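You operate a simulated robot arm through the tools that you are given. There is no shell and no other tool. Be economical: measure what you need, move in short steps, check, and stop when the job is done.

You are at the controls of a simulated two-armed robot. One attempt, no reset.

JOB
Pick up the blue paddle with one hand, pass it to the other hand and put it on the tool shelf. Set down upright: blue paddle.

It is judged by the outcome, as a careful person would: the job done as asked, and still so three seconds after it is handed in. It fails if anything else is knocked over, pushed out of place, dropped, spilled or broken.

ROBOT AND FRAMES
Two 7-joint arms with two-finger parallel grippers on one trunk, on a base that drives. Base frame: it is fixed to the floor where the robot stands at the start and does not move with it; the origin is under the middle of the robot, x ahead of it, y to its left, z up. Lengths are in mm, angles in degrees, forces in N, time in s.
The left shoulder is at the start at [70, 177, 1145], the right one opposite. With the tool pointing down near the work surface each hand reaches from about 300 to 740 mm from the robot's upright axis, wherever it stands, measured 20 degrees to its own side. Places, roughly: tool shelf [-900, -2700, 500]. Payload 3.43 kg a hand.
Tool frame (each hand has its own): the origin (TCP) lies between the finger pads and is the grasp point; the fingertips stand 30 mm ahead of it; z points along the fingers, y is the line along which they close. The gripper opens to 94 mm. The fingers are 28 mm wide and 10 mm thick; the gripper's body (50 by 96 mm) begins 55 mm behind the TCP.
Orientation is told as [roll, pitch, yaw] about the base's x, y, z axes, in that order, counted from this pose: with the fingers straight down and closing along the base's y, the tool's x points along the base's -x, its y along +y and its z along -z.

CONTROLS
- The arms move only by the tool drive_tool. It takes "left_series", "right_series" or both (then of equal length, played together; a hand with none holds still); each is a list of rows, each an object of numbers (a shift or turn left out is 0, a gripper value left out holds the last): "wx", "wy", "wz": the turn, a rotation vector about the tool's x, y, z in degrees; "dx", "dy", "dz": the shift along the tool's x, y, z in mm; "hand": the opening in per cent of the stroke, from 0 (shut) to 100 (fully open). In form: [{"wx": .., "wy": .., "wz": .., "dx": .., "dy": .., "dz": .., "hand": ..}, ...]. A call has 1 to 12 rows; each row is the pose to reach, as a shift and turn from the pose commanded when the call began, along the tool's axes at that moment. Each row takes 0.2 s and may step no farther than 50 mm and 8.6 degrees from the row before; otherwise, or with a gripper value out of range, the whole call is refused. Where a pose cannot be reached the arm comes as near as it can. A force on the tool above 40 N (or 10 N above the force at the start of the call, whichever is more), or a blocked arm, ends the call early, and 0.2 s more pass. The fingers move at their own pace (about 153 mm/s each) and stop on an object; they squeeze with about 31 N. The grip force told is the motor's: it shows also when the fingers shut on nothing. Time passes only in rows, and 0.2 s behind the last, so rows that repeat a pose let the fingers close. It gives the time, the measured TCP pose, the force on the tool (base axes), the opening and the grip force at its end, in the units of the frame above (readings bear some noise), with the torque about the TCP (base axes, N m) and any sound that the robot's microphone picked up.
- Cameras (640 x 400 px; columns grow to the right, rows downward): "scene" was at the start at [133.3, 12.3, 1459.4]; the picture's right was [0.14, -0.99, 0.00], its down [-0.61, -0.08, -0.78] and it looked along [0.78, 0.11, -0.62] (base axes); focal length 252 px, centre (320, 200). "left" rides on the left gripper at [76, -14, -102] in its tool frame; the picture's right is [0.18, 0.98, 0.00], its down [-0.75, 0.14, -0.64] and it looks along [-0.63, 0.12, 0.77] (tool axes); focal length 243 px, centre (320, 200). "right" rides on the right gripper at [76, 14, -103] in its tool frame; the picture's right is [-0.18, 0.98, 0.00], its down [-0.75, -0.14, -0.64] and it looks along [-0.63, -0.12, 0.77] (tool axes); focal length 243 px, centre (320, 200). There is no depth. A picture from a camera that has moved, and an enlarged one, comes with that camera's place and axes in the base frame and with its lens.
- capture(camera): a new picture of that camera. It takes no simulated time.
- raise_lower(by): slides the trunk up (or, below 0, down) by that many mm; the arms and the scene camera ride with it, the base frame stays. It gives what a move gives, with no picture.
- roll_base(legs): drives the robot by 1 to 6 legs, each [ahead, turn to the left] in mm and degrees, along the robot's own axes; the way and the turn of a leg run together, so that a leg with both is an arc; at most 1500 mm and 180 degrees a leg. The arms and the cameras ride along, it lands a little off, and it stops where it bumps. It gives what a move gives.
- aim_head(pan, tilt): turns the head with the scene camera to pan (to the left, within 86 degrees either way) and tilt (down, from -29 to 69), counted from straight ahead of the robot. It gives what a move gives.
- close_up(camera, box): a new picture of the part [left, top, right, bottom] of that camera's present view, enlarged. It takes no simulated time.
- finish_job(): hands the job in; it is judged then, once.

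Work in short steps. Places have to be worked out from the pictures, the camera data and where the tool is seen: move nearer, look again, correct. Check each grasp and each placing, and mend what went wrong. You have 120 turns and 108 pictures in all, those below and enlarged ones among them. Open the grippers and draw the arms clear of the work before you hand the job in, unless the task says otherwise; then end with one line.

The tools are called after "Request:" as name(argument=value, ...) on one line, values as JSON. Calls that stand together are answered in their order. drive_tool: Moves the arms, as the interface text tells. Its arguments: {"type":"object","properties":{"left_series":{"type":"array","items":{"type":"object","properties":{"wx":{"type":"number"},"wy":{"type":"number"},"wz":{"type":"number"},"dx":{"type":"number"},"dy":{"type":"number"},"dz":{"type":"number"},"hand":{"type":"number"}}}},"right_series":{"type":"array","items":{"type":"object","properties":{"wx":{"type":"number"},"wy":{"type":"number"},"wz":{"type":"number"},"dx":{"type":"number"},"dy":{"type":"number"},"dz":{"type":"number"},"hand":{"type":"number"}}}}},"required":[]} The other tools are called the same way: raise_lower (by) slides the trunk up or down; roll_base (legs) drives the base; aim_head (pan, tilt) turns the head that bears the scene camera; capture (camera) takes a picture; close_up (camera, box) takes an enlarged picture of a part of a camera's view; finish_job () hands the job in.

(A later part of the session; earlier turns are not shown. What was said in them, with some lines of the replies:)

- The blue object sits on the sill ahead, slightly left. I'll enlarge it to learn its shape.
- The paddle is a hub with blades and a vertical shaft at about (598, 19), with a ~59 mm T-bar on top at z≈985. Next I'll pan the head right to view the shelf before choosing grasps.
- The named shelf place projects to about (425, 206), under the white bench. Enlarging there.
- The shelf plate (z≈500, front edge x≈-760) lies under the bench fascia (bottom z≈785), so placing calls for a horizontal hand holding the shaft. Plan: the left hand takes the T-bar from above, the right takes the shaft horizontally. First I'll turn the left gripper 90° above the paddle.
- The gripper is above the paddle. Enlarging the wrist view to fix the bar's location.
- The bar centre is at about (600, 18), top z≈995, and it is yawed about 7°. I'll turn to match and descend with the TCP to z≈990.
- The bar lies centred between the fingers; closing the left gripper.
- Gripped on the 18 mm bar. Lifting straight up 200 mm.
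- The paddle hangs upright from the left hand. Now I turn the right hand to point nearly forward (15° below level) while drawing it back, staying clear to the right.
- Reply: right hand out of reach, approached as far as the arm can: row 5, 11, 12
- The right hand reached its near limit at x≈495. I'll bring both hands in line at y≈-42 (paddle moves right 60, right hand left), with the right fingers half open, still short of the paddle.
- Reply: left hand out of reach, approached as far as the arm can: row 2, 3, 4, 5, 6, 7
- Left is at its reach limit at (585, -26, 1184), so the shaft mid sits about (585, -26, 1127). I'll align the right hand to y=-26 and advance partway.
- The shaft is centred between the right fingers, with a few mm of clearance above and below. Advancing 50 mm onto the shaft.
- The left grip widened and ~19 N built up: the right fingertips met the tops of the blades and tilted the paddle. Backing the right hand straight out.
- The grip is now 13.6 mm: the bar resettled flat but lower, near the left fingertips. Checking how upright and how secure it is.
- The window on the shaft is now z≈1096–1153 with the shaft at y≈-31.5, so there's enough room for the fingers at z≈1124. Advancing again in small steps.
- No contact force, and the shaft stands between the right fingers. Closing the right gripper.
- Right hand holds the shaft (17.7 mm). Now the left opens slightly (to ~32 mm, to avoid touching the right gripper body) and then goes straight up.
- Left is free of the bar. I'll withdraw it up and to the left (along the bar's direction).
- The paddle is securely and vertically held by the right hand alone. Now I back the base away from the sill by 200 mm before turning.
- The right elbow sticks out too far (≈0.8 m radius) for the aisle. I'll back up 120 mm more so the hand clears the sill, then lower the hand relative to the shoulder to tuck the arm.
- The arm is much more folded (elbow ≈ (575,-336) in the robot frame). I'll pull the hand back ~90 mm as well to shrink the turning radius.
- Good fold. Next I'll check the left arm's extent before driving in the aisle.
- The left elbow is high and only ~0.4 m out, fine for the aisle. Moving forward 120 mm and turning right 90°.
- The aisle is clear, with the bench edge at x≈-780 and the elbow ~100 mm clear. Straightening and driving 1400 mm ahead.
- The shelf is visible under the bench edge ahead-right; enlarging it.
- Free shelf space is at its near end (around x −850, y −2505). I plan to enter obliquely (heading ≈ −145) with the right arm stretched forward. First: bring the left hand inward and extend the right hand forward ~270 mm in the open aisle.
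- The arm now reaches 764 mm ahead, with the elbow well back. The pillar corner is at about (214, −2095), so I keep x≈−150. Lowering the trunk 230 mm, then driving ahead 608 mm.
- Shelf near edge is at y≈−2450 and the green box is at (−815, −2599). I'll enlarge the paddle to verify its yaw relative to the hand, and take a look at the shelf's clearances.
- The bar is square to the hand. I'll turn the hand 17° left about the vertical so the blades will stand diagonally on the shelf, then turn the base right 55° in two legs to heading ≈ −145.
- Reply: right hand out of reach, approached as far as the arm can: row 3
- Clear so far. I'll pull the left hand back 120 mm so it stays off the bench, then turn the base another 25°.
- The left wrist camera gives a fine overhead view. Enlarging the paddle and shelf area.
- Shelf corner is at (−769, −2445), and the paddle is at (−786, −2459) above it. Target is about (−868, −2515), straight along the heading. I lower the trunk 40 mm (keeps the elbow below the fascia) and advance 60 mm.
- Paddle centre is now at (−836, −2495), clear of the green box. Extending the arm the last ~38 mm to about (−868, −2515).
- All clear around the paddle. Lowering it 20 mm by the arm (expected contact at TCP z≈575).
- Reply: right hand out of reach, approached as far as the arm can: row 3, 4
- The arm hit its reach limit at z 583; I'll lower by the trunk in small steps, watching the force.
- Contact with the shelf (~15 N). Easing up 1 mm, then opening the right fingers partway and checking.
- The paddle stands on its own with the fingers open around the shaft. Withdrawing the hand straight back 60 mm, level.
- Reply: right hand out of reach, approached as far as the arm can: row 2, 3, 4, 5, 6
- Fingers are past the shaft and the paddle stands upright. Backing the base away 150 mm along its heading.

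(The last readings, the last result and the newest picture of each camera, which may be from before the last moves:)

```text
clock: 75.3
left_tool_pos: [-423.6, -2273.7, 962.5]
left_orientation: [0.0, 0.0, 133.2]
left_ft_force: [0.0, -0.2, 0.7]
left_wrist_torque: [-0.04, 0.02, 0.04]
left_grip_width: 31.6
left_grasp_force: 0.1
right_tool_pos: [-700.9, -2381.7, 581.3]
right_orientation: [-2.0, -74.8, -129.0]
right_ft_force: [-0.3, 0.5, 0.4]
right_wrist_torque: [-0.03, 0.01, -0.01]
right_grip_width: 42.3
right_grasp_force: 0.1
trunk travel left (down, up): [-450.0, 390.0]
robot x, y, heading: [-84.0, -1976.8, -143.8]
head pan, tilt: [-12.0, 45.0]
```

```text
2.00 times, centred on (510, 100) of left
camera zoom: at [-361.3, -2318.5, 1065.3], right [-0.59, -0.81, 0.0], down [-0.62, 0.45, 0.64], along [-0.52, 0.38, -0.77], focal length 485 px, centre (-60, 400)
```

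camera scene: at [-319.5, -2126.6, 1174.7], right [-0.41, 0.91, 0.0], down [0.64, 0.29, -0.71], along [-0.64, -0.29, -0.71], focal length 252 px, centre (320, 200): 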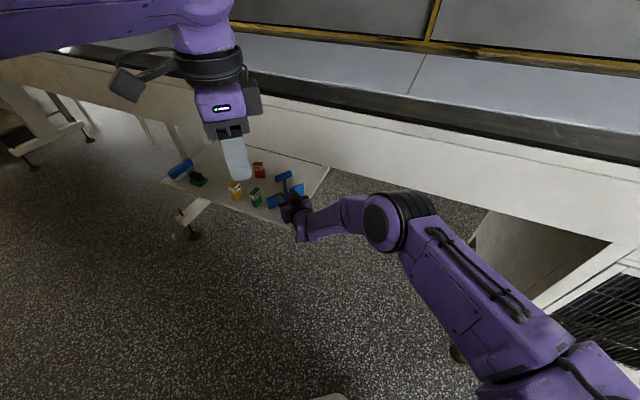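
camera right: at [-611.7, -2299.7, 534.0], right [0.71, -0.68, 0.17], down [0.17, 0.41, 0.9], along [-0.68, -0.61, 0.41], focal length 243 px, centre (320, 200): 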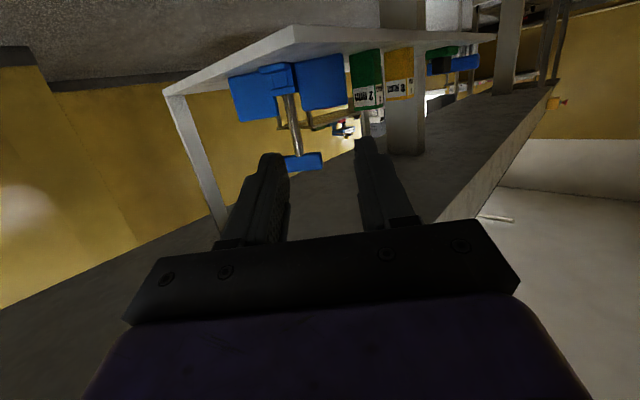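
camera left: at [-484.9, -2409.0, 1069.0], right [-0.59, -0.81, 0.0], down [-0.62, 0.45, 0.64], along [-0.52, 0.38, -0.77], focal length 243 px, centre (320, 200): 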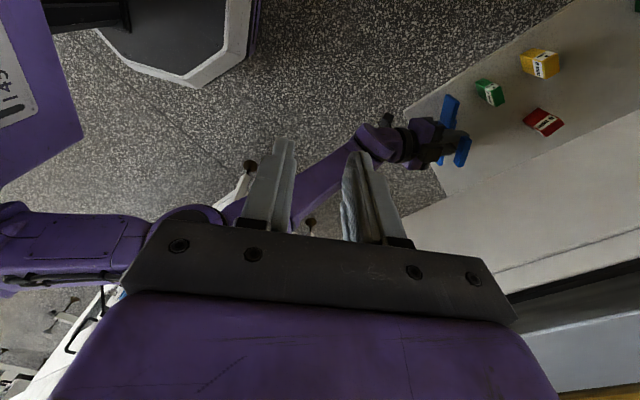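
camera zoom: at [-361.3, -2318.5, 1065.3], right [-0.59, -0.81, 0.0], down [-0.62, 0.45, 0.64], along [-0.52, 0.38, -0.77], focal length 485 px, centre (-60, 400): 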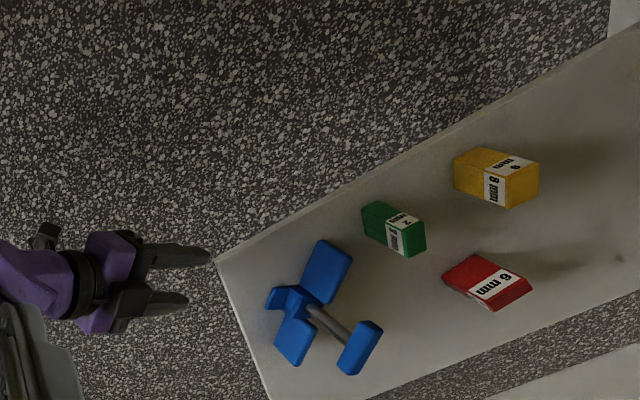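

The paddle stands upright on the shelf, clear of everything, and the other items are undisturbed. Opening both grippers fully while clear.

Request:
drive_tool(left_series=[{"hand": 100}, {"hand": 100}, {"hand": 100}], right_series=[{"hand": 100}, {"hand": 100}, {"hand": 100}])

Request:
close_up(camera="scene", box=[200, 130, 360, 250])

```text
clock: 76.1
left_tool_pos: [-425.4, -2274.2, 961.5]
left_orientation: [0.0, 0.0, 133.2]
left_ft_force: [-0.1, -0.1, 0.0]
left_wrist_torque: [0.01, -0.01, 0.0]
left_grip_width: 93.8
left_grasp_force: 0.0
right_tool_pos: [-700.1, -2381.8, 579.5]
right_orientation: [-1.9, -74.6, -129.1]
right_ft_force: [0.3, 0.0, 0.3]
right_wrist_torque: [0.01, 0.03, 0.03]
right_grip_width: 93.9
right_grasp_force: 0.0
trunk travel left (down, up): [-450.0, 390.0]
robot x, y, heading: [-78.9, -1977.6, -143.7]
head pan, tilt: [-12.0, 45.0]
```

```text
3.33 times, centred on (280, 190) of scene
camera zoom: at [-198.3, -2037.9, 1174.6], right [-0.41, 0.91, 0.0], down [0.64, 0.29, -0.71], along [-0.64, -0.29, -0.71], focal length 841 px, centre (453, 233)
```

zoom: 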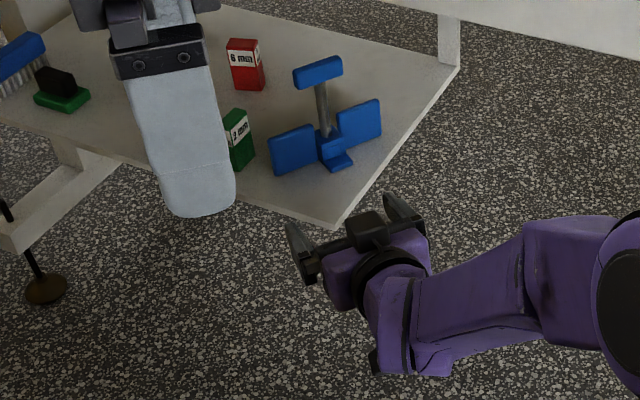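

The paddle is stable and upright, the grippers are open and both arms are clear, so I'm handing in.

Request:
finish_job()

```text
The job is handed in.
```

The blue paddle was picked up with the left hand, passed to the right, and now stands upright on the tool shelf; nothing else appears to have been disturbed.
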